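You operate a simulated robot arm through the tools that you are given. There is no shell and no other tool. Be economical: measure what you need, move in short steps, check, and stop when the job is done.

You run a simulated two-armed robot. Do the job below in one go: nothing can be reset, and whatever is moved stays where it is left.

## Task
Take the lid off the green tin and lay it down on the top of the wheel-side table. Put the blue slip pot on the top of the decorating bench. Take the purple rib and put it on the top of the glaze bench. Take the beige round block on the top of the kiln-side table and put it away on the top of the extruder bench. Take the padded block on the top of the wheel-side table and put it away on the top of the tool bench. Any order will do. Set down upright: purple rib, beige round block.

Only the result counts: the job must be done as asked and must still hold three seconds after the hand-in. Knocking over, shifting, dropping, spilling or breaking anything else fails it. Lids that push on must go on centred and level and be pressed home; caps that screw on are set level and turned clockwise until they are tight.

## Robot
Two 7-joint arms with two-finger parallel grippers on one trunk, on a base that drives. Base frame: it is fixed to the floor where the robot stands at the start and does not move with it; the origin is under the middle of the robot, x ahead of it, y to its left, z up. Lengths are in mm, angles in degrees, forces in N, time in s.
The left shoulder is at the start at [60, 189, 1128], the right one opposite. With the tool pointing down near the work surface each hand reaches from about 100 to 640 mm from the robot's upright axis, wherever it stands, measured 20 degrees to its own side. Places, roughly: beige round block (6x6x12 cm) [2000, 400, 800]; blue slip pot [750, 250, 750]; green tin [500, -250, 750]; padded block (8x5x12 cm) [600, -1000, 800]; purple rib (9x5x6 cm) [1000, 300, 800]; top of the decorating bench [3900, -1100, 800]; top of the extruder bench [4100, 5900, 800]; top of the glaze bench [2600, 3500, 800]; top of the tool bench [-1000, 1300, 500]. Payload 3.43 kg a hand.
The tool frame of a hand sits at the grasp point between the pads (the TCP): z along the fingers, y along the line on which they close. The tips reach 30 mm beyond it. Largest opening 94 mm; finger width 28, thickness 10; the body of the gripper, 50 by 96 mm, starts 55 mm behind the TCP.
Orientation is that of the tool frame in the base frame, as [roll, pitch, yaw] about the fixed x, y, z axes, in that order (R = Rz(yaw) Ry(pitch) Rx(roll)). With the fingers straight down and closing along the base's y, the tool's x points along the base's -x, its y along +y and its z along -z.

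## Interface
- The arms move only by the tool move_arm. It takes "left_commands", "right_commands" or both (then of equal length, played together; a hand with none holds still); each is a list of rows, each a list of 7 numbers: the shift along the tool's x, y, z in m, then the turn, a rotation vector about the tool's x, y, z in degrees, then the finger opening in m, from 0 to 0.094. In form: [[x, y, z, ax, ay, az, gripper], ...]. A call has 1 to 10 rows; each row is the pose to reach, as a shift and turn from the pose commanded when the call began, along the tool's axes at that moment. Rows are played at 5 a second. More than 50 mm and 8.6 degrees between two rows, or a gripper value outside its range, and nothing of the call is played. A pose out of reach is approached as far as the arm can. The call stops where the force on the tool passes 40 N (or 10 N more than at its start, if that is more) or the arm is blocked; 0.2 s more then pass. The fingers move at their own pace (about 153 mm/s each) and stop on an object; they squeeze with about 23 N. The grip force told is the motor's: it shows also when the fingers shut on nothing. Time passes only in rows, and 0.2 s behind the last, so rows that repeat a pose let the fingers close. It gives the time, the measured TCP pose, the force on the tool (base axes), the opening and the grip force at its end, in the units of the frame above (readings bear some noise), with the torque about the TCP (base axes, N m) and any sound that the robot's microphone picked up.
- Cameras (640 x 400 px; columns grow to the right, rows downward): "scene" is now at [7.7, -15.4, 1666.5]; the picture's right is [-0.24, -0.97, 0.00], its down [-0.82, 0.20, -0.53] and it looks along [0.52, -0.13, -0.85] (base axes); focal length 287 px, centre (320, 200). "left" rides on the left gripper at [76, -14, -102] in its tool frame; the picture's right is [0.18, 0.98, 0.00], its down [-0.75, 0.14, -0.64] and it looks along [-0.63, 0.12, 0.77] (tool axes); focal length 243 px, centre (320, 200). "right" rides on the right gripper at [76, 14, -102] in its tool frame; the picture's right is [-0.18, 0.98, 0.00], its down [-0.75, -0.14, -0.64] and it looks along [-0.63, -0.12, 0.77] (tool axes); focal length 243 px, centre (320, 200). There is no depth. A picture from a camera that has moved, and an enlarged one, comes with that camera's place and axes in the base frame and with its lens.
- grab_frame(camera): a new picture of that camera. The clock stands still meanwhile.
- raise_lower(by): slides the trunk up (or, below 0, down) by that many mm; the arms and the scene camera ride with it, the base frame stays. It gives what a move gives, with no picture.
- base_move(legs): drives the robot by 1 to 6 legs, each [ahead, left, turn to the left] in mm, mm and degrees, along the robot's own axes; the way and the turn of a leg run together, so that a leg with both is an arc; at most 1500 mm and 180 degrees a leg. The arms and the cameras ride along, it lands a little off, and it stops where it bumps. It gives what a move gives.
- aim_head(pan, tilt): turns the head with the scene camera to pan (to the left, within 86 degrees either way) and tilt (down, from -29 to 69), counted from straight ahead of the robot. It gives what a move gives.
- close_up(camera, box): a new picture of the part [left, top, right, bottom] of that camera's present view, enlarged. The clock stands still meanwhile.
- job_done(): hands the job in; it is judged then, once.

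Go step by step. Nothing tells you exact positions but the pictures and the camera data: compare them with the known pose of the tool, close in by small moves and look again before you grip or let go. The budget is 165 turns and 138 pictures, counting those below and the enlarged ones. Unless the task says otherwise, let go and move clear before handing in, and close with one line.

The tools are called after "Call:" as a command line: name --argument value ..., lists and objects as JSON in quotes. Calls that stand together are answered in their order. move_arm: Moves the arms, as the interface text tells. Its arguments: {"type":"object","properties":{"left_commands":{"type":"array"},"right_commands":{"type":"array"}},"required":[]} The other tools are called the same way: raise_lower (by) slides the trunk up or down; base_move (legs) drives the base; aim_head (pan, tilt) turns the head that bears the scene camera; grab_frame (camera) takes a picture; close_up (camera, box) takes an enlarged picture of a part of a camera's view; job_done () hands the job in.

At the start:

```text
time_s: 0.0
left_eef_pos: [464.3, 150.4, 1037.4]
left_orientation: [180.0, 0.1, -179.9]
left_contact_force: [-0.2, -0.9, -0.4]
left_wrist_torque: [-0.01, 0.04, -0.01]
left_gripper_width: 94.0
left_grasp_force: 0.1
right_eef_pos: [318.3, -143.5, 1036.0]
right_orientation: [180.0, 0.0, -180.0]
right_contact_force: [-0.5, -1.1, -0.6]
right_wrist_torque: [0.01, 0.01, 0.0]
right_gripper_width: 94.0
right_grasp_force: 0.1
trunk travel left (down, up): [-800.0, 190.0]
robot x, y, heading: [-3.8, 4.6, 0.1]
head pan, tilt: [-13.6, 57.7]
```

scene: 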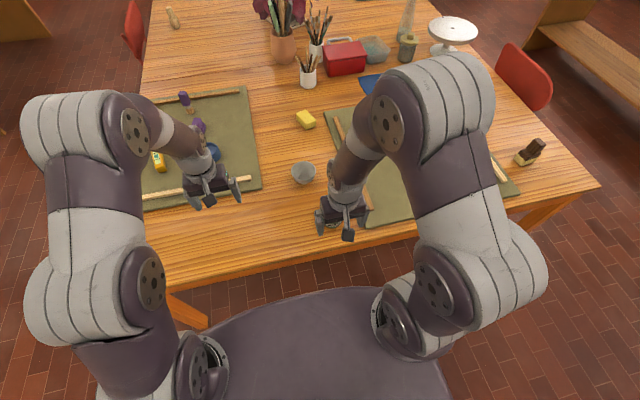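
right: 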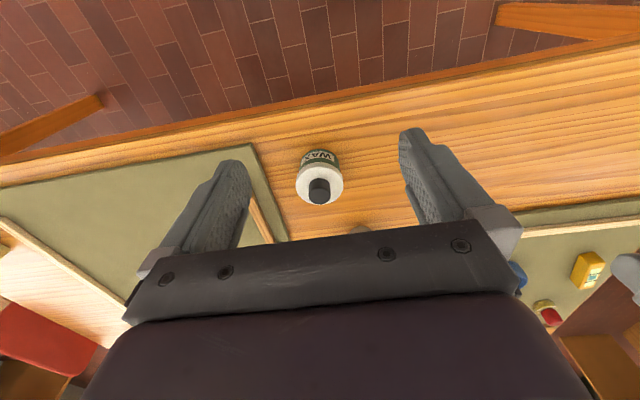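
left: 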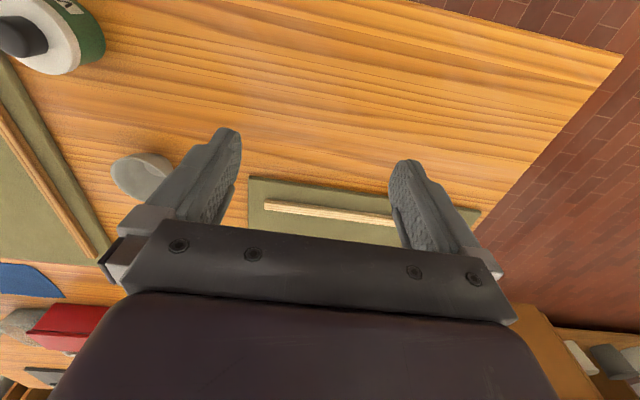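

I see the wheel-side table in front, with mats, a tin hidden behind the right gripper, and small items. I'll look around with the head first.

Call:
close_up --camera "scene" --box '[130, 60, 450, 260]'

Call:
aim_head --pan 0 --tilt 25

Call:
grab_frame --camera "scene"

Call:
aim_head --pan -70 --tilt 35

Call:
grab_frame --camera "scene"

Call:
aim_head --pan 70 --tilt 25

Call:
grab_frame --camera "scene"

```text
2.00 times, centred on (290, 160) of scene
camera zoom: at [7.7, -15.4, 1666.5], right [-0.24, -0.97, 0.0], down [-0.82, 0.2, -0.53], along [0.52, -0.13, -0.85], focal length 574 px, centre (380, 280)
```

zoom: 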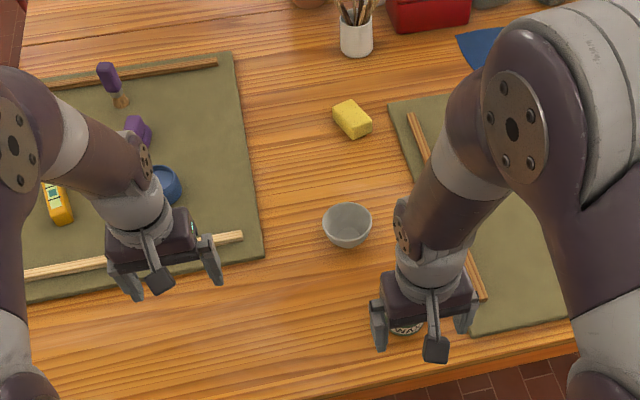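

```text
time_s: 1.0
left_eef_pos: [463.7, 150.8, 1036.4]
left_orientation: [180.0, 0.1, 180.0]
left_contact_force: [0.6, -0.6, -0.5]
left_wrist_torque: [-0.02, -0.04, -0.02]
left_gripper_width: 94.0
left_grasp_force: 0.0
right_eef_pos: [317.6, -144.2, 1036.8]
right_orientation: [180.0, 0.0, 180.0]
right_contact_force: [-0.1, -0.1, 0.4]
right_wrist_torque: [0.04, 0.0, -0.01]
right_gripper_width: 94.2
right_grasp_force: 0.0
trunk travel left (down, up): [-800.0, 190.0]
robot x, y, heading: [-1.7, -1.2, 0.1]
head pan, tilt: [0.0, 25.0]
```

```text
133 pictures are left
camera scene: at [32.6, 0.8, 1713.7], right [0.0, -1.0, 0.0], down [-0.42, 0.0, -0.91], along [0.91, 0.0, -0.42], focal length 287 px, centre (320, 200)
```

scene: 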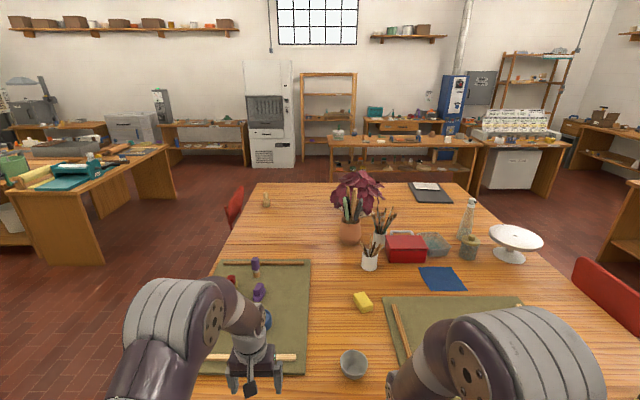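

```text
time_s: 2.4
left_eef_pos: [463.9, 150.3, 1036.9]
left_orientation: [-180.0, 0.0, 180.0]
left_contact_force: [0.1, -0.4, 0.1]
left_wrist_torque: [0.03, 0.0, 0.02]
left_gripper_width: 94.1
left_grasp_force: 0.0
right_eef_pos: [318.3, -145.5, 1035.9]
right_orientation: [180.0, 0.0, -180.0]
right_contact_force: [-0.6, -1.0, 0.4]
right_wrist_torque: [-0.01, 0.0, 0.01]
right_gripper_width: 94.1
right_grasp_force: 0.0
trunk travel left (down, up): [-800.0, 190.0]
robot x, y, heading: [-1.3, -0.4, -0.0]
head pan, tilt: [-70.0, 35.0]
```

```text
132 pictures are left
camera scene: at [-29.3, -81.8, 1698.1], right [-0.94, -0.34, 0.0], down [-0.2, 0.54, -0.82], along [0.28, -0.77, -0.57], focal length 287 px, centre (320, 200)
```

scene: 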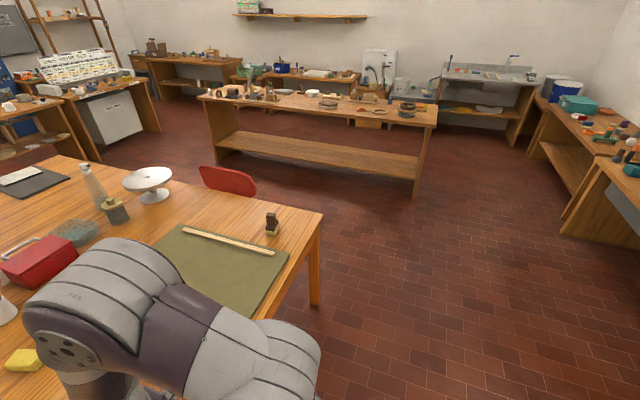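

```text
time_s: 4.6
left_eef_pos: [464.0, 150.1, 1036.9]
left_orientation: [-180.0, 0.0, -179.9]
left_contact_force: [0.1, -0.5, -0.1]
left_wrist_torque: [-0.01, 0.0, 0.02]
left_gripper_width: 93.7
left_grasp_force: 0.1
right_eef_pos: [318.3, -143.3, 1036.1]
right_orientation: [-180.0, 0.0, -179.9]
right_contact_force: [-0.9, -0.4, 1.1]
right_wrist_torque: [0.01, 0.01, 0.0]
right_gripper_width: 94.3
right_grasp_force: 0.0
trunk travel left (down, up): [-800.0, 190.0]
robot x, y, heading: [-0.5, 2.2, -0.0]
head pan, tilt: [70.0, 25.0]
```

```text
131 pictures are left
camera scene: at [-28.0, 87.5, 1713.8], right [0.94, -0.34, 0.0], down [-0.14, -0.4, -0.91], along [0.31, 0.85, -0.42], focal length 287 px, centre (320, 200)
```

scene: 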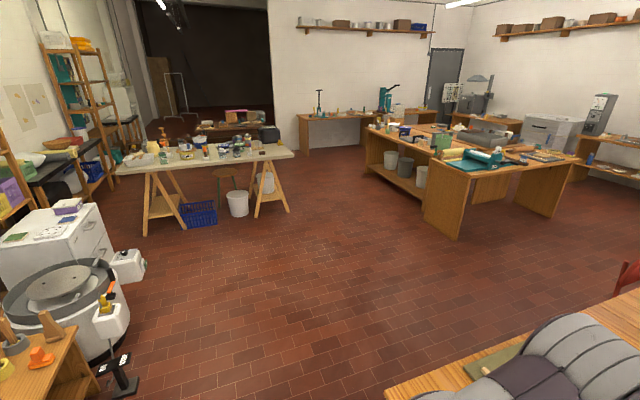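

The places given match what I see: the decorating, glaze, extruder and tool benches are all in view. Next I'll look closely at the tin and the table.

Call:
close_up --camera "right" --box '[240, 120, 400, 220]'

Call:
aim_head --pan 0 --tilt 30

Call:
close_up --camera "scene" --box '[190, 130, 510, 330]'

Call:
close_up --camera "scene" --box '[160, 230, 320, 330]'

```text
4.00 times, centred on (320, 170) of right
camera zoom: at [242.4, -129.3, 1139.2], right [0.18, 0.98, 0.0], down [0.75, -0.14, 0.64], along [0.63, -0.12, -0.77], focal length 970 px, centre (320, 320)
```

zoom: 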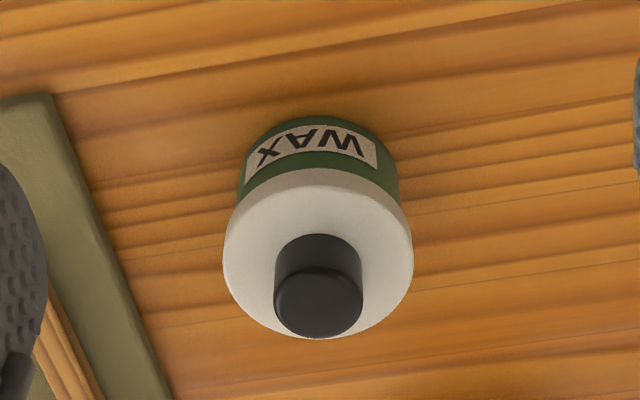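

```text
time_s: 6.0
left_eef_pos: [463.0, 149.5, 1036.9]
left_orientation: [-179.9, -0.1, 180.0]
left_contact_force: [0.6, -0.4, 0.0]
left_wrist_torque: [-0.01, 0.06, 0.01]
left_gripper_width: 93.9
left_grasp_force: 0.0
right_eef_pos: [317.9, -143.8, 1036.1]
right_orientation: [180.0, 0.0, 180.0]
right_contact_force: [-0.6, -0.5, -1.0]
right_wrist_torque: [-0.02, -0.02, 0.02]
right_gripper_width: 94.0
right_grasp_force: 0.1
trunk travel left (down, up): [-800.0, 190.0]
robot x, y, heading: [-1.6, -2.0, 0.1]
head pan, tilt: [0.0, 30.0]
```

```text
2.00 times, centred on (350, 230) of scene
camera zoom: at [30.9, 1.0, 1705.9], right [0.0, -1.0, 0.0], down [-0.5, 0.0, -0.87], along [0.87, 0.0, -0.5], focal length 574 px, centre (260, 140)
```

zoom: 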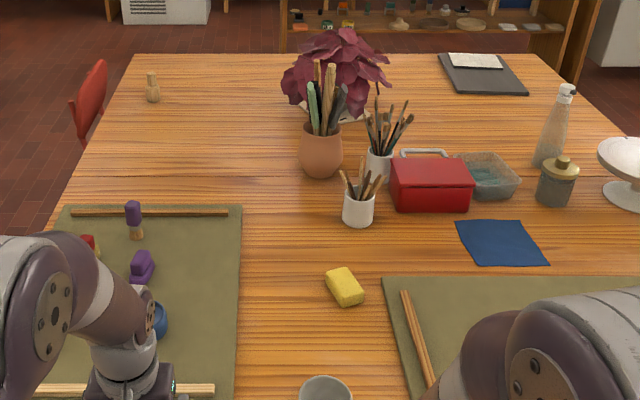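

```text
4.00 times, centred on (240, 280) of scene
camera zoom: at [30.9, 1.0, 1705.9], right [0.0, -1.0, 0.0], down [-0.5, 0.0, -0.87], along [0.87, 0.0, -0.5], focal length 1147 px, centre (640, -120)
```

zoom: 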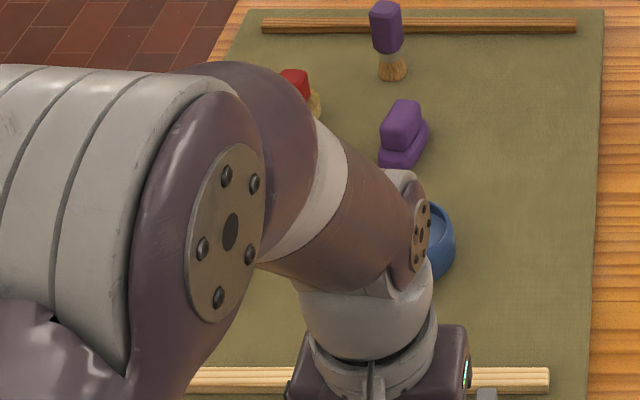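

The tin (white lid with a black knob) lies roughly under the ray through the right TCP, near [470,-173]. I'll lower the right hand part way and look again to triangulate.

Call:
move_arm --right_commands '[[-0.03, -0.006, 0.03, 0, 0, 0, 0.094], [-0.06, -0.012, 0.06, 0, 0, 0, 0.094], [-0.09, -0.018, 0.086, 0, 0, 0, 0.094]]'

Call:
grab_frame --camera "right"

```text
time_s: 6.8
left_eef_pos: [465.6, 150.6, 1036.0]
left_orientation: [179.9, -0.1, 179.9]
left_contact_force: [0.1, 0.9, 0.2]
left_wrist_torque: [-0.01, 0.04, -0.01]
left_gripper_width: 94.0
left_grasp_force: 0.0
right_eef_pos: [409.8, -161.8, 948.5]
right_orientation: [-180.0, 0.0, 180.0]
right_contact_force: [0.6, 0.6, 0.6]
right_wrist_torque: [-0.01, 0.01, -0.04]
right_gripper_width: 94.1
right_grasp_force: 0.0
trunk travel left (down, up): [-800.0, 190.0]
robot x, y, heading: [1.9, 1.1, -0.1]
head pan, tilt: [0.0, 30.0]
```

```text
127 pictures are left
camera right: at [334.1, -148.2, 1051.9], right [0.18, 0.98, 0.0], down [0.75, -0.14, 0.64], along [0.63, -0.12, -0.77], focal length 243 px, centre (320, 200)
```

right: 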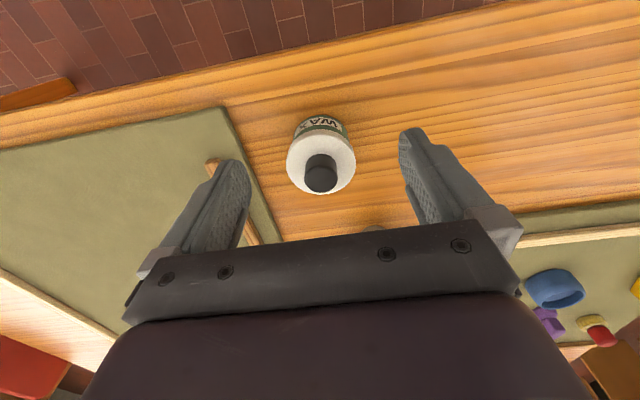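

The knob top triangulates to about [477,-175,840]. I'll go above it and look again.

Call:
move_arm --right_commands '[[-0.033, -0.007, 0.02, 0, 0, 0, 0.094], [-0.065, -0.014, 0.045, 0, 0, 0, 0.094]]'

Call:
grab_frame --camera "right"

```text
time_s: 7.4
left_eef_pos: [465.9, 150.0, 1037.2]
left_orientation: [180.0, 0.0, -180.0]
left_contact_force: [0.6, -1.2, 0.0]
left_wrist_torque: [-0.03, 0.0, -0.01]
left_gripper_width: 94.2
left_grasp_force: 0.0
right_eef_pos: [476.9, -177.0, 903.5]
right_orientation: [180.0, -0.1, -180.0]
right_contact_force: [0.7, 0.2, 0.0]
right_wrist_torque: [0.0, 0.04, 0.01]
right_gripper_width: 93.9
right_grasp_force: 0.1
trunk travel left (down, up): [-800.0, 190.0]
robot x, y, heading: [2.9, 3.5, -0.0]
head pan, tilt: [0.0, 30.0]
```

```text
126 pictures are left
camera right: at [400.6, -162.0, 1007.3], right [0.18, 0.98, 0.0], down [0.75, -0.14, 0.64], along [0.63, -0.12, -0.77], focal length 243 px, centre (320, 200)
```

right: 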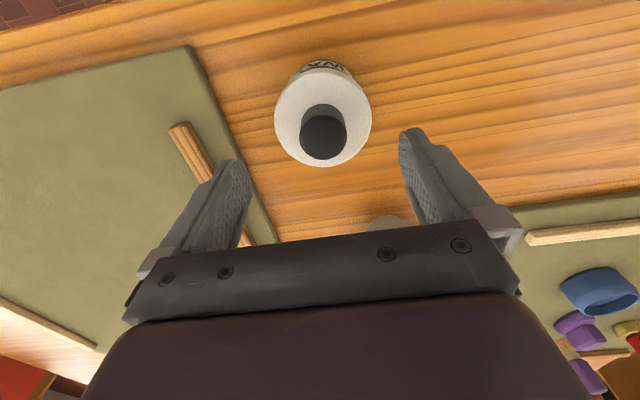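

The knob top centre is at about [480,-175,837]. I'm descending around it and checking before I close.

Call:
move_arm --right_commands '[[-0.003, 0.002, 0.03, 0, 0, 0, 0.094], [-0.003, 0.002, 0.05, 0, 0, 0, 0.07], [-0.003, 0.002, 0.067, 0, 0, 0, 0.06]]'

Call:
grab_frame --camera "right"

```text
time_s: 8.2
left_eef_pos: [460.7, 150.0, 1037.5]
left_orientation: [180.0, 0.1, 180.0]
left_contact_force: [0.2, 0.3, 0.8]
left_wrist_torque: [0.01, 0.02, -0.03]
left_gripper_width: 94.0
left_grasp_force: 0.0
right_eef_pos: [476.4, -175.2, 846.6]
right_orientation: [-179.9, 0.0, 179.9]
right_contact_force: [-11.3, 2.9, 21.0]
right_wrist_torque: [0.14, 0.39, 0.01]
right_gripper_width: 60.0
right_grasp_force: 0.1
trunk travel left (down, up): [-800.0, 190.0]
robot x, y, heading: [-0.9, 0.4, -0.3]
head pan, tilt: [0.0, 30.0]
stopped in row 3 (right hand): the force on the tool passed its limit at 59 N (the readings are from after the stop); the commanded pose is now the measured one
```

```text
125 pictures are left
camera right: at [400.3, -159.3, 949.4], right [0.18, 0.98, 0.0], down [0.75, -0.14, 0.64], along [0.63, -0.12, -0.77], focal length 243 px, centre (320, 200)
```

right: 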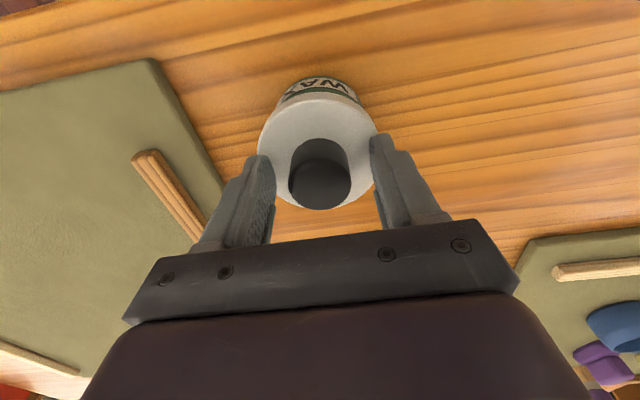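

The fingertips rested on the lid top (z≈817). I'll rise slightly and close on the knob.

Call:
move_arm --right_commands '[[0.002, 0, -0.006, 0, 0, 0, 0.06], [0.002, 0.0, -0.006, 0, 0, 0, 0.045], [0.002, 0, -0.006, 0, 0, 0, 0.02], [0.002, 0, -0.006, 0, 0, 0, 0.02], [0.002, 0, -0.006, 0, 0, 0, 0.02]]'

Call:
grab_frame --camera "right"

```text
time_s: 9.4
left_eef_pos: [463.4, 150.1, 1036.4]
left_orientation: [-179.9, 0.0, -180.0]
left_contact_force: [0.2, -0.1, 0.0]
left_wrist_torque: [-0.03, 0.02, 0.01]
left_gripper_width: 94.1
left_grasp_force: 0.1
right_eef_pos: [476.3, -175.6, 849.7]
right_orientation: [180.0, 0.0, -180.0]
right_contact_force: [0.0, 0.0, 0.3]
right_wrist_torque: [0.02, -0.02, -0.02]
right_gripper_width: 34.0
right_grasp_force: 22.5
trunk travel left (down, up): [-800.0, 190.0]
robot x, y, heading: [-0.6, 0.4, 0.0]
head pan, tilt: [0.0, 30.0]
```

```text
124 pictures are left
camera right: at [400.9, -159.9, 953.7], right [0.18, 0.98, 0.0], down [0.75, -0.14, 0.64], along [0.63, -0.12, -0.77], focal length 243 px, centre (320, 200)
```

right: 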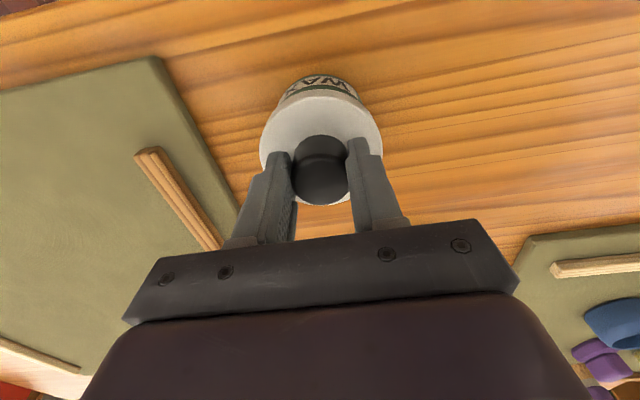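

The knob is gripped at 34 mm. I'll lift in small steps and watch the force.

Call:
move_arm --right_commands '[[0, 0, -0.003, 0, 0, 0, 0.02], [0, 0, -0.006, 0, 0, 0, 0.02], [0, 0, -0.01, 0, 0, 0, 0.02]]'

Call:
grab_frame --camera "right"

```text
time_s: 10.2
left_eef_pos: [463.8, 149.9, 1036.6]
left_orientation: [-180.0, -0.1, 179.9]
left_contact_force: [-0.3, -1.0, -0.4]
left_wrist_torque: [-0.03, 0.01, -0.02]
left_gripper_width: 93.9
left_grasp_force: 0.0
right_eef_pos: [476.7, -173.9, 861.0]
right_orientation: [-180.0, 0.0, -180.0]
right_contact_force: [-0.5, 0.3, -0.4]
right_wrist_torque: [0.01, -0.01, -0.03]
right_gripper_width: 34.3
right_grasp_force: 22.9
trunk travel left (down, up): [-800.0, 190.0]
robot x, y, heading: [1.4, -2.6, -0.3]
head pan, tilt: [0.0, 30.0]
```

```text
123 pictures are left
camera right: at [400.9, -159.4, 963.8], right [0.18, 0.98, 0.0], down [0.75, -0.14, 0.64], along [0.63, -0.12, -0.77], focal length 243 px, centre (320, 200)
```

right: 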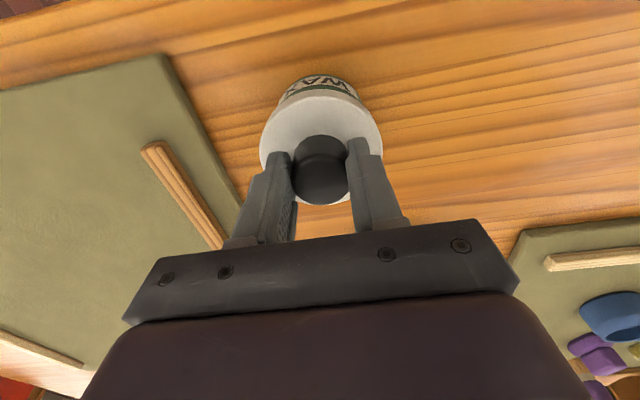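

The whole tin came up with the lid, so the lid is held tight. I'll set it back and bring the left hand round, pointing to the right with its camera up, to hold the tin body.

Call:
move_arm --right_commands '[[0, 0, 0.003, 0, 0, 0, 0.02], [0, 0, 0.006, 0, 0, 0, 0.02], [0, 0, 0.009, 0, 0, 0, 0.02], [0, 0, 0.01, 0, 0, 0, 0.02], [0, 0, 0.01, 0, 0, 0, 0.02], [0, 0, 0.01, 0, 0, 0, 0.02], [0, 0, 0.01, 0, 0, 0, 0.02], [0, 0, 0.01, 0, 0, 0, 0.02], [0, 0, 0.01, 0, 0, 0, 0.02], [0, 0, 0.01, 0, 0, 0, 0.02]]' --left_commands '[[0, 0, 0, 4.15, 4.15, -5.41, 0.094], [0, 0, 0, 8.3, 8.3, -10.82, 0.094], [0, 0, 0, 12.45, 12.45, -16.23, 0.094], [0, 0, 0, 16.6, 16.6, -21.64, 0.094], [0, 0, 0, 20.75, 20.75, -27.05, 0.094], [0, 0, 0, 24.9, 24.9, -32.46, 0.094], [0, 0, 0, 29.05, 29.05, -37.87, 0.094], [0, 0, 0, 33.2, 33.2, -43.28, 0.094], [0, 0, 0, 37.35, 37.35, -48.69, 0.094], [0, 0, 0, 41.5, 41.5, -54.1, 0.094]]'

Call:
move_arm --left_commands '[[0, 0, 0, 4.15, 4.15, -5.41, 0.094], [0, 0, 0, 8.3, 8.3, -10.82, 0.094], [0, 0, 0, 12.45, 12.45, -16.23, 0.094], [0, 0, 0, 16.6, 16.6, -21.64, 0.094], [0, 0, 0, 16.6, 16.6, -21.64, 0.094]]'

Call:
aim_head --pan -10 --tilt 55

Call:
grab_frame --camera "scene"

Call:
grab_frame --camera "left"

```text
time_s: 12.4
left_eef_pos: [373.5, 97.1, 979.2]
left_orientation: [-159.6, -48.4, -129.9]
left_contact_force: [0.3, -0.6, 0.3]
left_wrist_torque: [0.03, 0.02, -0.03]
left_gripper_width: 94.2
left_grasp_force: 0.0
left hand out of reach, approached as far as the arm can: row 5, 6, 7, 8, 9, 10
right_eef_pos: [476.8, -175.2, 849.0]
right_orientation: [-179.9, 0.0, -180.0]
right_contact_force: [-0.3, -0.2, 6.9]
right_wrist_torque: [-0.03, -0.03, 0.03]
right_gripper_width: 34.2
right_grasp_force: 23.2
trunk travel left (down, up): [-800.0, 190.0]
robot x, y, heading: [-0.2, -1.4, -0.2]
head pan, tilt: [0.0, 30.0]
```

```text
time_s: 13.6
left_eef_pos: [239.1, 152.9, 949.6]
left_orientation: [-172.1, -69.0, -96.5]
left_contact_force: [-0.5, -0.4, -0.7]
left_wrist_torque: [-0.01, -0.01, 0.02]
left_gripper_width: 94.2
left_grasp_force: 0.1
left hand out of reach, approached as far as the arm can: row 1, 2, 3, 4, 5
right_eef_pos: [475.1, -173.7, 850.9]
right_orientation: [180.0, 0.1, 179.9]
right_contact_force: [-2.4, -2.2, 3.9]
right_wrist_torque: [-0.03, 0.12, 0.0]
right_gripper_width: 34.2
right_grasp_force: 23.2
trunk travel left (down, up): [-800.0, 190.0]
robot x, y, heading: [2.6, -1.8, -0.1]
head pan, tilt: [0.0, 30.0]
```

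```text
time_s: 14.5
left_eef_pos: [240.2, 151.9, 949.9]
left_orientation: [-172.4, -69.0, -96.4]
left_contact_force: [0.4, -0.3, 1.2]
left_wrist_torque: [-0.05, -0.01, 0.01]
left_gripper_width: 93.9
left_grasp_force: 0.0
right_eef_pos: [475.8, -174.7, 849.8]
right_orientation: [179.9, 0.1, 180.0]
right_contact_force: [-3.2, -0.5, 4.5]
right_wrist_torque: [-0.03, 0.11, 0.02]
right_gripper_width: 34.2
right_grasp_force: 22.8
trunk travel left (down, up): [-800.0, 190.0]
robot x, y, heading: [-3.2, 1.8, -0.1]
head pan, tilt: [-10.0, 55.0]
```

```text
122 pictures are left
camera scene: at [10.5, -11.3, 1669.9], right [-0.17, -0.98, 0.0], down [-0.81, 0.14, -0.57], along [0.57, -0.1, -0.82], focal length 287 px, centre (320, 200)
```

scene: 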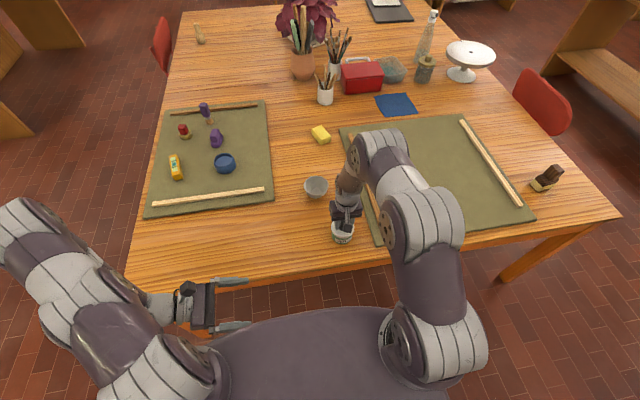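

```text
121 pictures are left
camera left: at [247.5, 219.8, 1058.9], right [-0.99, -0.08, 0.12], down [-0.13, 0.87, -0.48], along [-0.07, -0.49, -0.87], focal length 243 px, centre (320, 200)
```

left: 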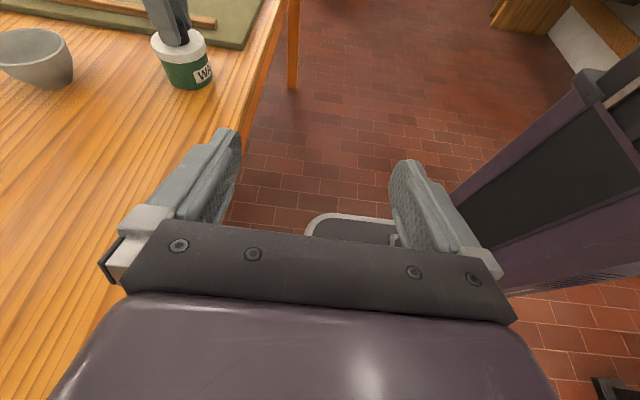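

The left hand now points right as wanted, but it was drawn in close to the robot. I'll move it over to the left of the tin.

Call:
move_arm --left_commands '[[-0.012, -0.033, 0.022, 0, 0, 0, 0.094], [-0.023, -0.066, 0.044, 0, 0, 0, 0.094], [-0.035, -0.099, 0.066, 0, 0, 0, 0.094], [-0.047, -0.132, 0.088, 0, 0, 0, 0.094], [-0.059, -0.165, 0.11, 0, 0, 0, 0.094], [-0.07, -0.198, 0.132, 0, 0, 0, 0.094], [-0.082, -0.229, 0.154, 0, 0, 0, 0.094]]'

Call:
grab_frame --camera "scene"

```text
time_s: 16.1
left_eef_pos: [231.7, 127.3, 890.7]
left_orientation: [-172.1, -70.5, -96.7]
left_contact_force: [0.1, 0.6, 0.0]
left_wrist_torque: [-0.04, -0.03, -0.02]
left_gripper_width: 94.0
left_grasp_force: 0.1
left hand out of reach, approached as far as the arm can: row 1, 2, 3, 4, 5, 6, 7
right_eef_pos: [476.1, -175.5, 849.8]
right_orientation: [180.0, 0.1, 179.9]
right_contact_force: [-2.3, -0.1, 4.3]
right_wrist_torque: [0.01, -0.03, 0.01]
right_gripper_width: 34.1
right_grasp_force: 22.8
trunk travel left (down, up): [-800.0, 190.0]
robot x, y, heading: [0.9, 2.4, 0.4]
head pan, tilt: [-10.0, 55.0]
```

```text
120 pictures are left
camera scene: at [10.7, -11.4, 1669.8], right [-0.17, -0.98, 0.0], down [-0.81, 0.14, -0.57], along [0.57, -0.1, -0.82], focal length 287 px, centre (320, 200)
```

scene: 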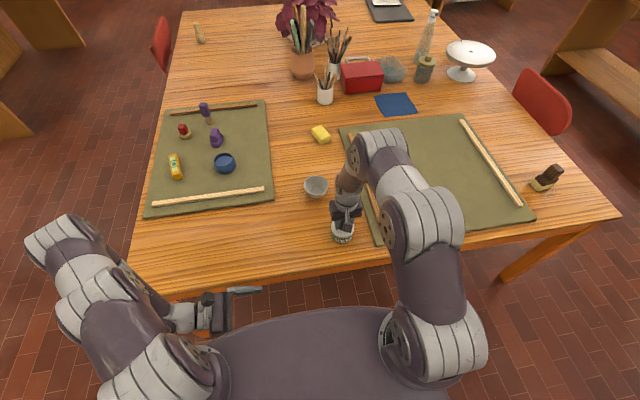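

With the camera up, the left wrist can't reach that pose. I'll go back and instead come from the robot side, with the camera below and the fingers tilted about 35° down.

Call:
move_arm --left_commands '[[0, 0, 0, -4.15, -4.15, 5.41, 0.094], [0, 0, 0, -8.3, -8.3, 10.82, 0.094], [0, 0, 0, -12.45, -12.45, 16.23, 0.094], [0, 0, 0, -16.6, -16.6, 21.64, 0.094], [0, 0, 0, -20.75, -20.75, 27.05, 0.094], [0, 0, 0, -24.9, -24.9, 32.46, 0.094], [0, 0, 0, -29.05, -29.05, 37.87, 0.094], [0, 0, 0, -33.2, -33.2, 43.28, 0.094], [0, 0, 0, -37.35, -37.35, 48.69, 0.094], [0, 0, 0, -41.5, -41.5, 54.1, 0.094]]'

Call:
move_arm --left_commands '[[0, 0, 0, -4.15, -4.15, 5.41, 0.094], [0, 0, 0, -8.3, -8.3, 10.82, 0.094], [0, 0, 0, -12.45, -12.45, 16.23, 0.094], [0, 0, 0, -16.6, -16.6, 21.64, 0.094]]'

```text
time_s: 18.3
left_eef_pos: [233.3, 125.0, 892.4]
left_orientation: [-169.8, -15.1, -158.6]
left_contact_force: [-0.5, -1.0, -0.5]
left_wrist_torque: [-0.01, -0.01, -0.03]
left_gripper_width: 94.1
left_grasp_force: 0.1
right_eef_pos: [477.0, -175.1, 850.9]
right_orientation: [-180.0, 0.1, 179.9]
right_contact_force: [-1.3, 0.2, 5.9]
right_wrist_torque: [0.08, 0.04, 0.03]
right_gripper_width: 34.1
right_grasp_force: 23.3
trunk travel left (down, up): [-800.0, 190.0]
robot x, y, heading: [5.8, 0.9, -0.3]
head pan, tilt: [-10.0, 55.0]
```

```text
time_s: 19.3
left_eef_pos: [233.7, 126.3, 891.8]
left_orientation: [175.6, 2.7, -179.3]
left_contact_force: [0.7, 0.4, 0.2]
left_wrist_torque: [-0.02, 0.0, -0.01]
left_gripper_width: 94.2
left_grasp_force: 0.1
right_eef_pos: [476.5, -174.5, 849.9]
right_orientation: [-179.9, 0.0, -180.0]
right_contact_force: [-1.7, -3.3, 6.5]
right_wrist_torque: [-0.13, -0.02, 0.01]
right_gripper_width: 34.2
right_grasp_force: 22.6
trunk travel left (down, up): [-800.0, 190.0]
robot x, y, heading: [-2.2, -1.5, 0.1]
head pan, tilt: [-10.0, 55.0]
```

The left hand is back, pointing down at [234,126,892]. Next it goes to a standoff behind the tin, turned 30° right and tilted 35° below horizontal.

Call:
move_arm --left_commands '[[-0.018, -0.03, 0.004, 1.8, -6.71, 3.456, 0.094], [-0.036, -0.061, 0.008, 3.6, -13.42, 6.91, 0.094], [-0.054, -0.091, 0.012, 5.4, -20.1, 10.37, 0.094], [-0.072, -0.122, 0.016, 7.2, -26.8, 13.82, 0.094], [-0.09, -0.152, 0.02, 9.0, -33.55, 17.28, 0.094], [-0.107, -0.182, 0.023, 10.8, -40.26, 20.74, 0.094], [-0.125, -0.213, 0.027, 12.6, -46.97, 24.19, 0.094], [-0.143, -0.243, 0.031, 14.39, -53.7, 27.65, 0.094]]'

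Call:
grab_frame --camera "left"

Call:
grab_frame --camera "scene"

```text
time_s: 21.1
left_eef_pos: [382.2, -113.0, 847.7]
left_orientation: [171.2, 54.9, 143.4]
left_contact_force: [0.8, 0.4, 0.6]
left_wrist_torque: [0.04, 0.02, 0.02]
left_gripper_width: 94.0
left_grasp_force: 0.0
right_eef_pos: [476.2, -173.5, 851.2]
right_orientation: [180.0, 0.1, -179.9]
right_contact_force: [-1.5, -1.2, 3.7]
right_wrist_torque: [-0.01, -0.02, 0.03]
right_gripper_width: 34.2
right_grasp_force: 23.0
trunk travel left (down, up): [-800.0, 190.0]
robot x, y, heading: [-1.1, 1.7, -0.2]
head pan, tilt: [-10.0, 55.0]
```

```text
119 pictures are left
camera left: at [263.3, -64.2, 843.7], right [0.39, 0.92, -0.06], down [-0.06, 0.09, 0.99], along [0.92, -0.39, 0.09], focal length 243 px, centre (320, 200)
```

left: 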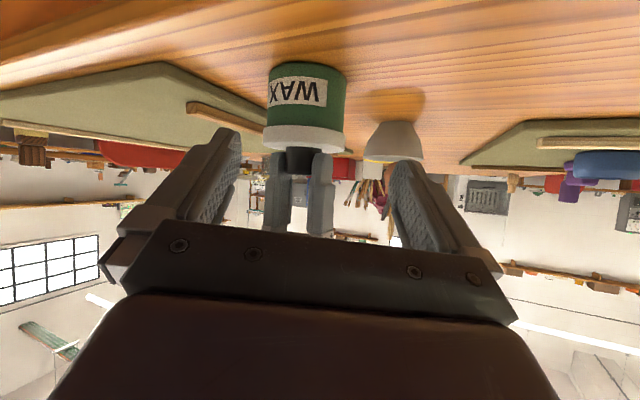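

```text
118 pictures are left
camera scene: at [10.7, -11.7, 1669.9], right [-0.17, -0.98, 0.0], down [-0.81, 0.14, -0.57], along [0.57, -0.1, -0.82], focal length 287 px, centre (320, 200)
```

scene: 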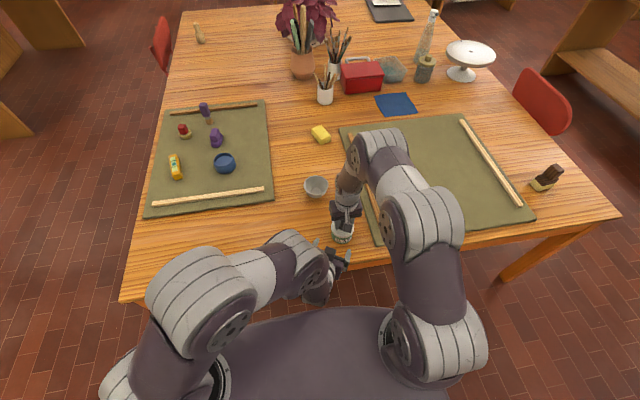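

The tin body is about 78 mm wide and the lid's lower edge is at about z 802. I'll level the left hand's roll, shift sideways and advance part way.

Call:
move_arm --left_commands '[[-0.004, -0.006, 0.02, 0, 0, -3, 0.094], [-0.007, -0.012, 0.05, 0, 0, -6.1, 0.094], [-0.007, -0.012, 0.07, 0, 0, -6.1, 0.094]]'

Call:
grab_frame --camera "left"

```text
time_s: 21.9
left_eef_pos: [430.5, -150.7, 813.3]
left_orientation: [179.9, 55.2, 154.4]
left_contact_force: [-0.6, 0.5, -0.6]
left_wrist_torque: [0.01, 0.01, -0.01]
left_gripper_width: 93.7
left_grasp_force: 0.0
right_eef_pos: [476.4, -175.2, 850.3]
right_orientation: [-180.0, 0.0, 179.9]
right_contact_force: [-0.3, 1.3, 5.0]
right_wrist_torque: [-0.05, 0.0, 0.05]
right_gripper_width: 33.7
right_grasp_force: 23.2
trunk travel left (down, up): [-800.0, 190.0]
robot x, y, heading: [0.1, 4.0, 0.1]
head pan, tilt: [-10.0, 55.0]
```

```text
117 pictures are left
camera left: at [309.3, -109.0, 808.9], right [0.33, 0.93, -0.15], down [-0.03, 0.17, 0.99], along [0.94, -0.32, 0.08], focal length 243 px, centre (320, 200)
```

left: 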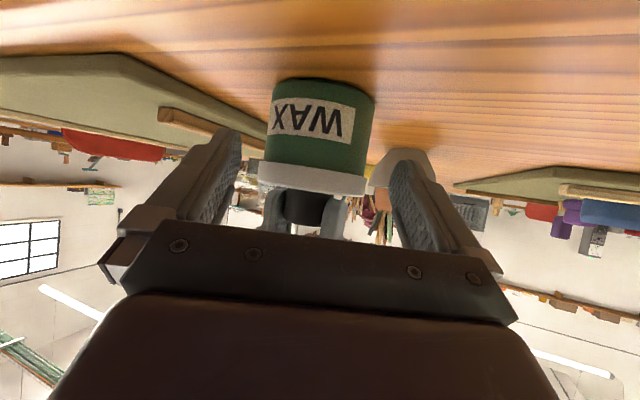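

The tin is centred between the left fingers. I'll advance straight along the tool axis.

Call:
move_arm --left_commands '[[0, -0.001, 0.02, 0, 0, 0, 0.094], [0, -0.001, 0.038, 0, 0, 0, 0.094], [0, -0.001, 0.052, 0, 0, 0, 0.094]]'

Call:
grab_frame --camera "left"

```text
time_s: 22.7
left_eef_pos: [469.1, -170.4, 785.3]
left_orientation: [179.9, 55.3, 154.2]
left_contact_force: [0.7, 0.1, -0.3]
left_wrist_torque: [-0.03, 0.01, 0.02]
left_gripper_width: 93.8
left_grasp_force: 0.0
right_eef_pos: [475.9, -174.1, 850.8]
right_orientation: [-180.0, 0.1, -180.0]
right_contact_force: [-1.2, -0.6, 5.4]
right_wrist_torque: [0.01, 0.01, 0.03]
right_gripper_width: 34.1
right_grasp_force: 22.8
trunk travel left (down, up): [-800.0, 190.0]
robot x, y, heading: [3.6, 0.5, 0.0]
head pan, tilt: [-10.0, 55.0]
```

```text
116 pictures are left
camera left: at [347.1, -128.4, 779.9], right [0.33, 0.93, -0.15], down [-0.03, 0.17, 0.99], along [0.94, -0.32, 0.08], focal length 243 px, centre (320, 200)
```

left: 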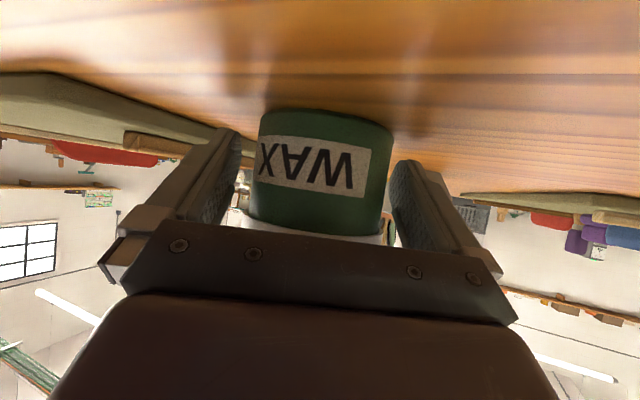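

The fingers straddle the body below the lid. I'll close the left hand on it.

Call:
move_arm --left_commands '[[0, 0, 0, 0, 0, 0, 0.08], [0, 0, 0, 0, 0, 0, 0.06], [0, 0, 0, 0, 0, 0, 0.06], [0, 0, 0, 0, 0, 0, 0.06]]'

Call:
move_arm --right_commands '[[0, 0, -0.003, 0, 0, 0, 0.02], [0, 0, -0.006, 0, 0, 0, 0.02], [0, 0, -0.01, 0, 0, 0, 0.02], [0, 0, -0.015, 0, 0, 0, 0.02]]'

Call:
grab_frame --camera "left"

```text
time_s: 23.7
left_eef_pos: [468.7, -169.5, 783.7]
left_orientation: [179.8, 55.2, 154.4]
left_contact_force: [6.9, 6.6, -1.3]
left_wrist_torque: [-0.05, 0.09, 0.05]
left_gripper_width: 72.1
left_grasp_force: 23.2
right_eef_pos: [475.8, -175.9, 850.4]
right_orientation: [180.0, 0.0, -180.0]
right_contact_force: [-5.1, -4.3, 10.3]
right_wrist_torque: [-0.13, 0.08, 0.09]
right_gripper_width: 33.9
right_grasp_force: 22.9
trunk travel left (down, up): [-800.0, 190.0]
robot x, y, heading: [-2.6, -1.8, -0.1]
head pan, tilt: [-10.0, 55.0]
```

```text
time_s: 24.7
left_eef_pos: [468.9, -170.4, 783.1]
left_orientation: [179.9, 55.3, 154.3]
left_contact_force: [-0.3, -1.5, 1.5]
left_wrist_torque: [-0.05, -0.06, -0.01]
left_gripper_width: 72.1
left_grasp_force: 23.5
right_eef_pos: [475.6, -174.1, 865.9]
right_orientation: [180.0, 0.0, 179.9]
right_contact_force: [-0.2, 0.3, -0.2]
right_wrist_torque: [-0.04, 0.0, 0.03]
right_gripper_width: 34.2
right_grasp_force: 23.2
trunk travel left (down, up): [-800.0, 190.0]
robot x, y, heading: [-0.9, 1.5, -0.3]
head pan, tilt: [-10.0, 55.0]
heard: snap
```

```text
115 pictures are left
camera left: at [347.2, -128.8, 780.0], right [0.33, 0.93, -0.15], down [-0.03, 0.17, 0.99], along [0.94, -0.32, 0.08], focal length 243 px, centre (320, 200)
```

left: 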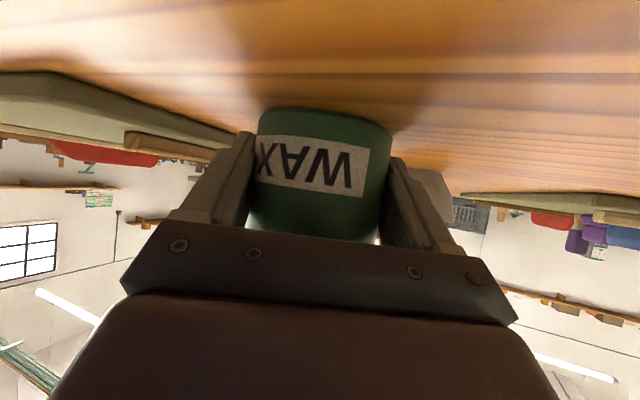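

The lid snapped off and the tin stands. I'll raise the lid, then open the left hand and back it out along its axis.

Call:
move_arm --right_commands '[[0, 0, -0.04, 0, 0, 0, 0.02], [0, 0, -0.08, 0, 0, 0, 0.02], [0, 0, -0.12, 0, 0, 0, 0.02], [0, 0, -0.12, 0, 0, 0, 0.02]]' --left_commands '[[0, 0, 0, 0, 0, 0, 0.06], [0, 0, 0, 0, 0, 0, 0.06], [0, 0, 0, 0, 0, 0, 0.094], [0, 0, 0, 0, 0, 0, 0.094]]'

Call:
move_arm --left_commands '[[0, 0, -0.02, 0, 0, 0, 0.094], [0, 0, -0.05, 0, 0, 0, 0.094], [0, 0, -0.09, 0, 0, 0, 0.094], [0, 0, -0.13, 0, 0, 0, 0.094], [0, 0, -0.16, 0, 0, 0, 0.094], [0, 0.05, -0.16, 0, 0, 0, 0.094], [0, 0.1, -0.16, 0, 0, 0, 0.094], [0, 0.15, -0.16, 0, 0, 0, 0.094], [0, 0.2, -0.16, 0, 0, 0, 0.094]]'

Call:
grab_frame --camera "scene"

Call:
grab_frame --camera "right"

```text
time_s: 25.7
left_eef_pos: [468.6, -169.8, 783.4]
left_orientation: [179.9, 55.2, 154.3]
left_contact_force: [-0.1, -0.5, 0.0]
left_wrist_torque: [-0.03, 0.0, -0.02]
left_gripper_width: 94.3
left_grasp_force: 0.1
right_eef_pos: [475.9, -173.4, 988.4]
right_orientation: [-180.0, 0.1, -179.9]
right_contact_force: [0.2, -0.7, -0.6]
right_wrist_torque: [0.0, 0.02, -0.04]
right_gripper_width: 34.4
right_grasp_force: 23.5
trunk travel left (down, up): [-800.0, 190.0]
robot x, y, heading: [-0.8, 1.9, -0.1]
head pan, tilt: [-10.0, 55.0]
```

```text
time_s: 27.7
left_eef_pos: [436.9, 68.9, 874.1]
left_orientation: [-179.9, 55.3, 154.4]
left_contact_force: [-0.2, 0.8, 1.0]
left_wrist_torque: [0.0, 0.01, 0.0]
left_gripper_width: 94.0
left_grasp_force: 0.1
right_eef_pos: [477.2, -172.9, 987.0]
right_orientation: [-179.8, 0.0, 180.0]
right_contact_force: [-0.2, -0.1, 0.2]
right_wrist_torque: [0.03, 0.0, -0.01]
right_gripper_width: 33.8
right_grasp_force: 22.9
trunk travel left (down, up): [-800.0, 190.0]
robot x, y, heading: [-0.3, 1.2, -0.1]
head pan, tilt: [-10.0, 55.0]
```

```text
114 pictures are left
camera scene: at [12.9, -9.2, 1669.8], right [-0.17, -0.98, 0.0], down [-0.81, 0.14, -0.57], along [0.56, -0.1, -0.82], focal length 287 px, centre (320, 200)
```

scene: 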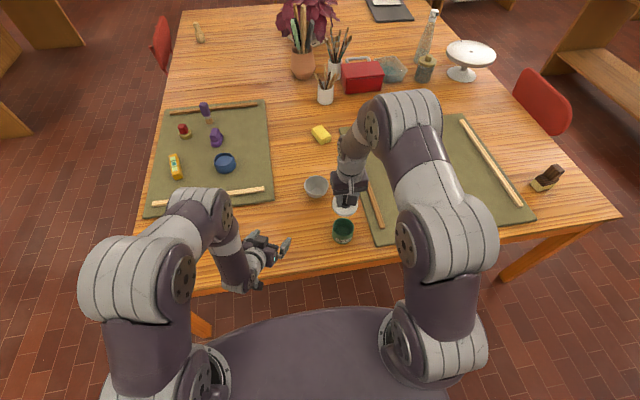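

```text
113 pictures are left
camera right: at [401.2, -157.5, 1089.6], right [0.18, 0.98, 0.0], down [0.75, -0.14, 0.64], along [0.63, -0.12, -0.77], focal length 243 px, centre (320, 200)
```

right: 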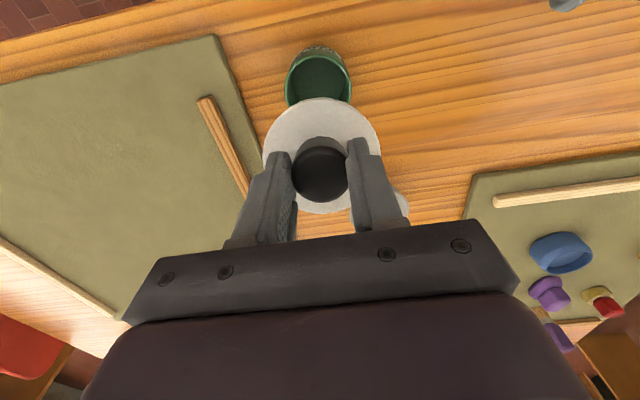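

The tin is open and upright. I'll move the left hand clear and bring the lid down over free wood at about [490,-50].

Call:
move_arm --right_commands '[[-0.004, 0.04, 0, 0, 0, 0, 0.02], [-0.008, 0.08, 0, 0, 0, 0, 0.02], [-0.013, 0.123, 0, 0, 0, 0, 0.02], [-0.013, 0.123, 0.04, 0, 0, 0, 0.02], [-0.013, 0.123, 0.08, 0, 0, 0, 0.02], [-0.013, 0.123, 0.12, 0, 0, 0, 0.02], [-0.013, 0.123, 0.15, 0, 0, 0, 0.02], [-0.013, 0.123, 0.175, 0, 0, 0, 0.02]]' --left_commands '[[0, 0.03, -0.02, 0, 0, 0, 0.094], [0, 0.06, -0.04, 0, 0, 0, 0.094], [0, 0.09, -0.06, 0, 0, 0, 0.094], [0, 0.12, -0.08, 0, 0, 0, 0.094], [0, 0.12, -0.11, 0, 0, 0, 0.094], [0, 0.12, -0.11, 0, 0, 0, 0.094], [0, 0.12, -0.11, 0, 0, 0, 0.094], [0, 0.12, -0.11, 0, 0, 0, 0.094]]'

Call:
grab_frame --camera "right"

Call:
grab_frame --camera "scene"

```text
time_s: 29.5
left_eef_pos: [407.7, 214.5, 936.2]
left_orientation: [179.9, 55.3, 154.3]
left_contact_force: [0.2, -0.1, 0.7]
left_wrist_torque: [0.01, 0.02, 0.02]
left_gripper_width: 94.4
left_grasp_force: 0.0
right_eef_pos: [490.3, -51.1, 810.1]
right_orientation: [179.9, 0.1, -180.0]
right_contact_force: [0.7, -0.1, -0.9]
right_wrist_torque: [-0.02, 0.0, 0.01]
right_gripper_width: 33.9
right_grasp_force: 22.6
trunk travel left (down, up): [-800.0, 190.0]
robot x, y, heading: [-0.3, -0.7, -0.0]
head pan, tilt: [-10.0, 55.0]
```

```text
112 pictures are left
camera right: at [414.5, -36.8, 913.4], right [0.18, 0.98, 0.0], down [0.75, -0.14, 0.64], along [0.63, -0.12, -0.77], focal length 243 px, centre (320, 200)
```

right: 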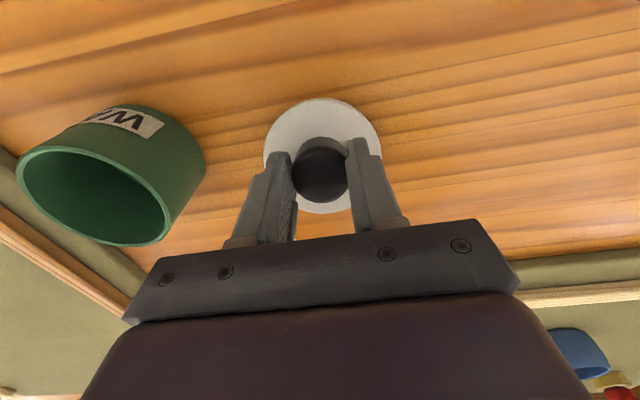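

```text
111 pictures are left
camera scene: at [11.8, -11.8, 1669.9], right [-0.17, -0.98, 0.0], down [-0.81, 0.14, -0.57], along [0.56, -0.1, -0.82], focal length 287 px, centre (320, 200)
```

scene: 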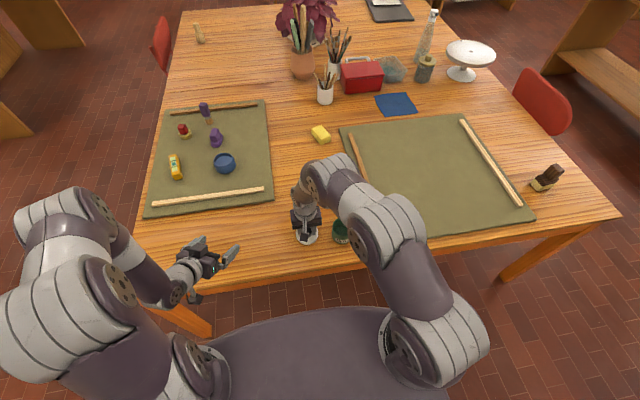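

The lid is above free wood. I'll go down in 2 mm steps until it touches.

Call:
move_arm --right_commands '[[0, 0, 0.002, 0, 0, 0, 0.02], [0, 0, 0.004, 0, 0, 0, 0.02], [0, 0, 0.006, 0, 0, 0, 0.02], [0, 0, 0.008, 0, 0, 0, 0.02], [0, 0, 0.01, 0, 0, 0, 0.02], [0, 0, 0.012, 0, 0, 0, 0.02]]'

```text
time_s: 30.9
left_eef_pos: [406.5, 213.7, 938.1]
left_orientation: [179.9, 55.3, 154.3]
left_contact_force: [0.7, 0.2, 0.8]
left_wrist_torque: [0.03, -0.02, 0.02]
left_gripper_width: 94.2
left_grasp_force: 0.1
right_eef_pos: [490.2, -52.4, 800.1]
right_orientation: [179.9, 0.5, -180.0]
right_contact_force: [11.6, -2.3, 27.6]
right_wrist_torque: [-0.18, -0.05, 0.1]
right_gripper_width: 33.9
right_grasp_force: 23.1
trunk travel left (down, up): [-800.0, 190.0]
robot x, y, heading: [1.4, -1.6, -0.1]
head pan, tilt: [-10.0, 55.0]
```

It has touched down. I'll release and lift away.

Call:
move_arm --right_commands '[[0, 0, -0.002, 0, 0, 0, 0.02], [0, 0, -0.002, 0, 0, 0, 0.06], [0, 0, -0.002, 0, 0, 0, 0.06], [0, 0, -0.03, 0, 0, 0, 0.06], [0, 0, -0.07, 0, 0, 0, 0.06], [0, 0, -0.12, 0, 0, 0, 0.06], [0, 0, -0.17, 0, 0, 0, 0.06]]'

Call:
grab_frame --camera "right"

```text
time_s: 32.5
left_eef_pos: [407.3, 214.1, 937.4]
left_orientation: [179.9, 55.4, 154.3]
left_contact_force: [0.4, 0.0, 0.2]
left_wrist_torque: [0.03, 0.06, 0.02]
left_gripper_width: 94.1
left_grasp_force: 0.0
right_eef_pos: [489.4, -51.7, 968.5]
right_orientation: [180.0, 0.1, -180.0]
right_contact_force: [0.7, 0.8, 0.3]
right_wrist_torque: [0.02, -0.01, 0.01]
right_gripper_width: 60.1
right_grasp_force: 0.2
trunk travel left (down, up): [-800.0, 190.0]
robot x, y, heading: [0.1, 1.9, 0.1]
head pan, tilt: [-10.0, 55.0]
```

```text
110 pictures are left
camera right: at [413.1, -37.2, 1072.3], right [0.18, 0.98, 0.0], down [0.75, -0.14, 0.64], along [0.63, -0.12, -0.77], focal length 243 px, centre (320, 200)
```

right: 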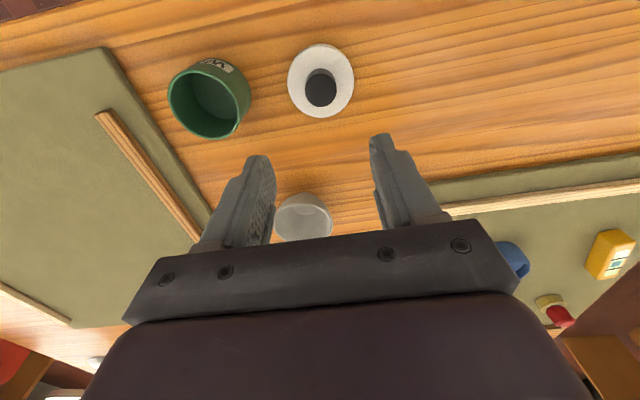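

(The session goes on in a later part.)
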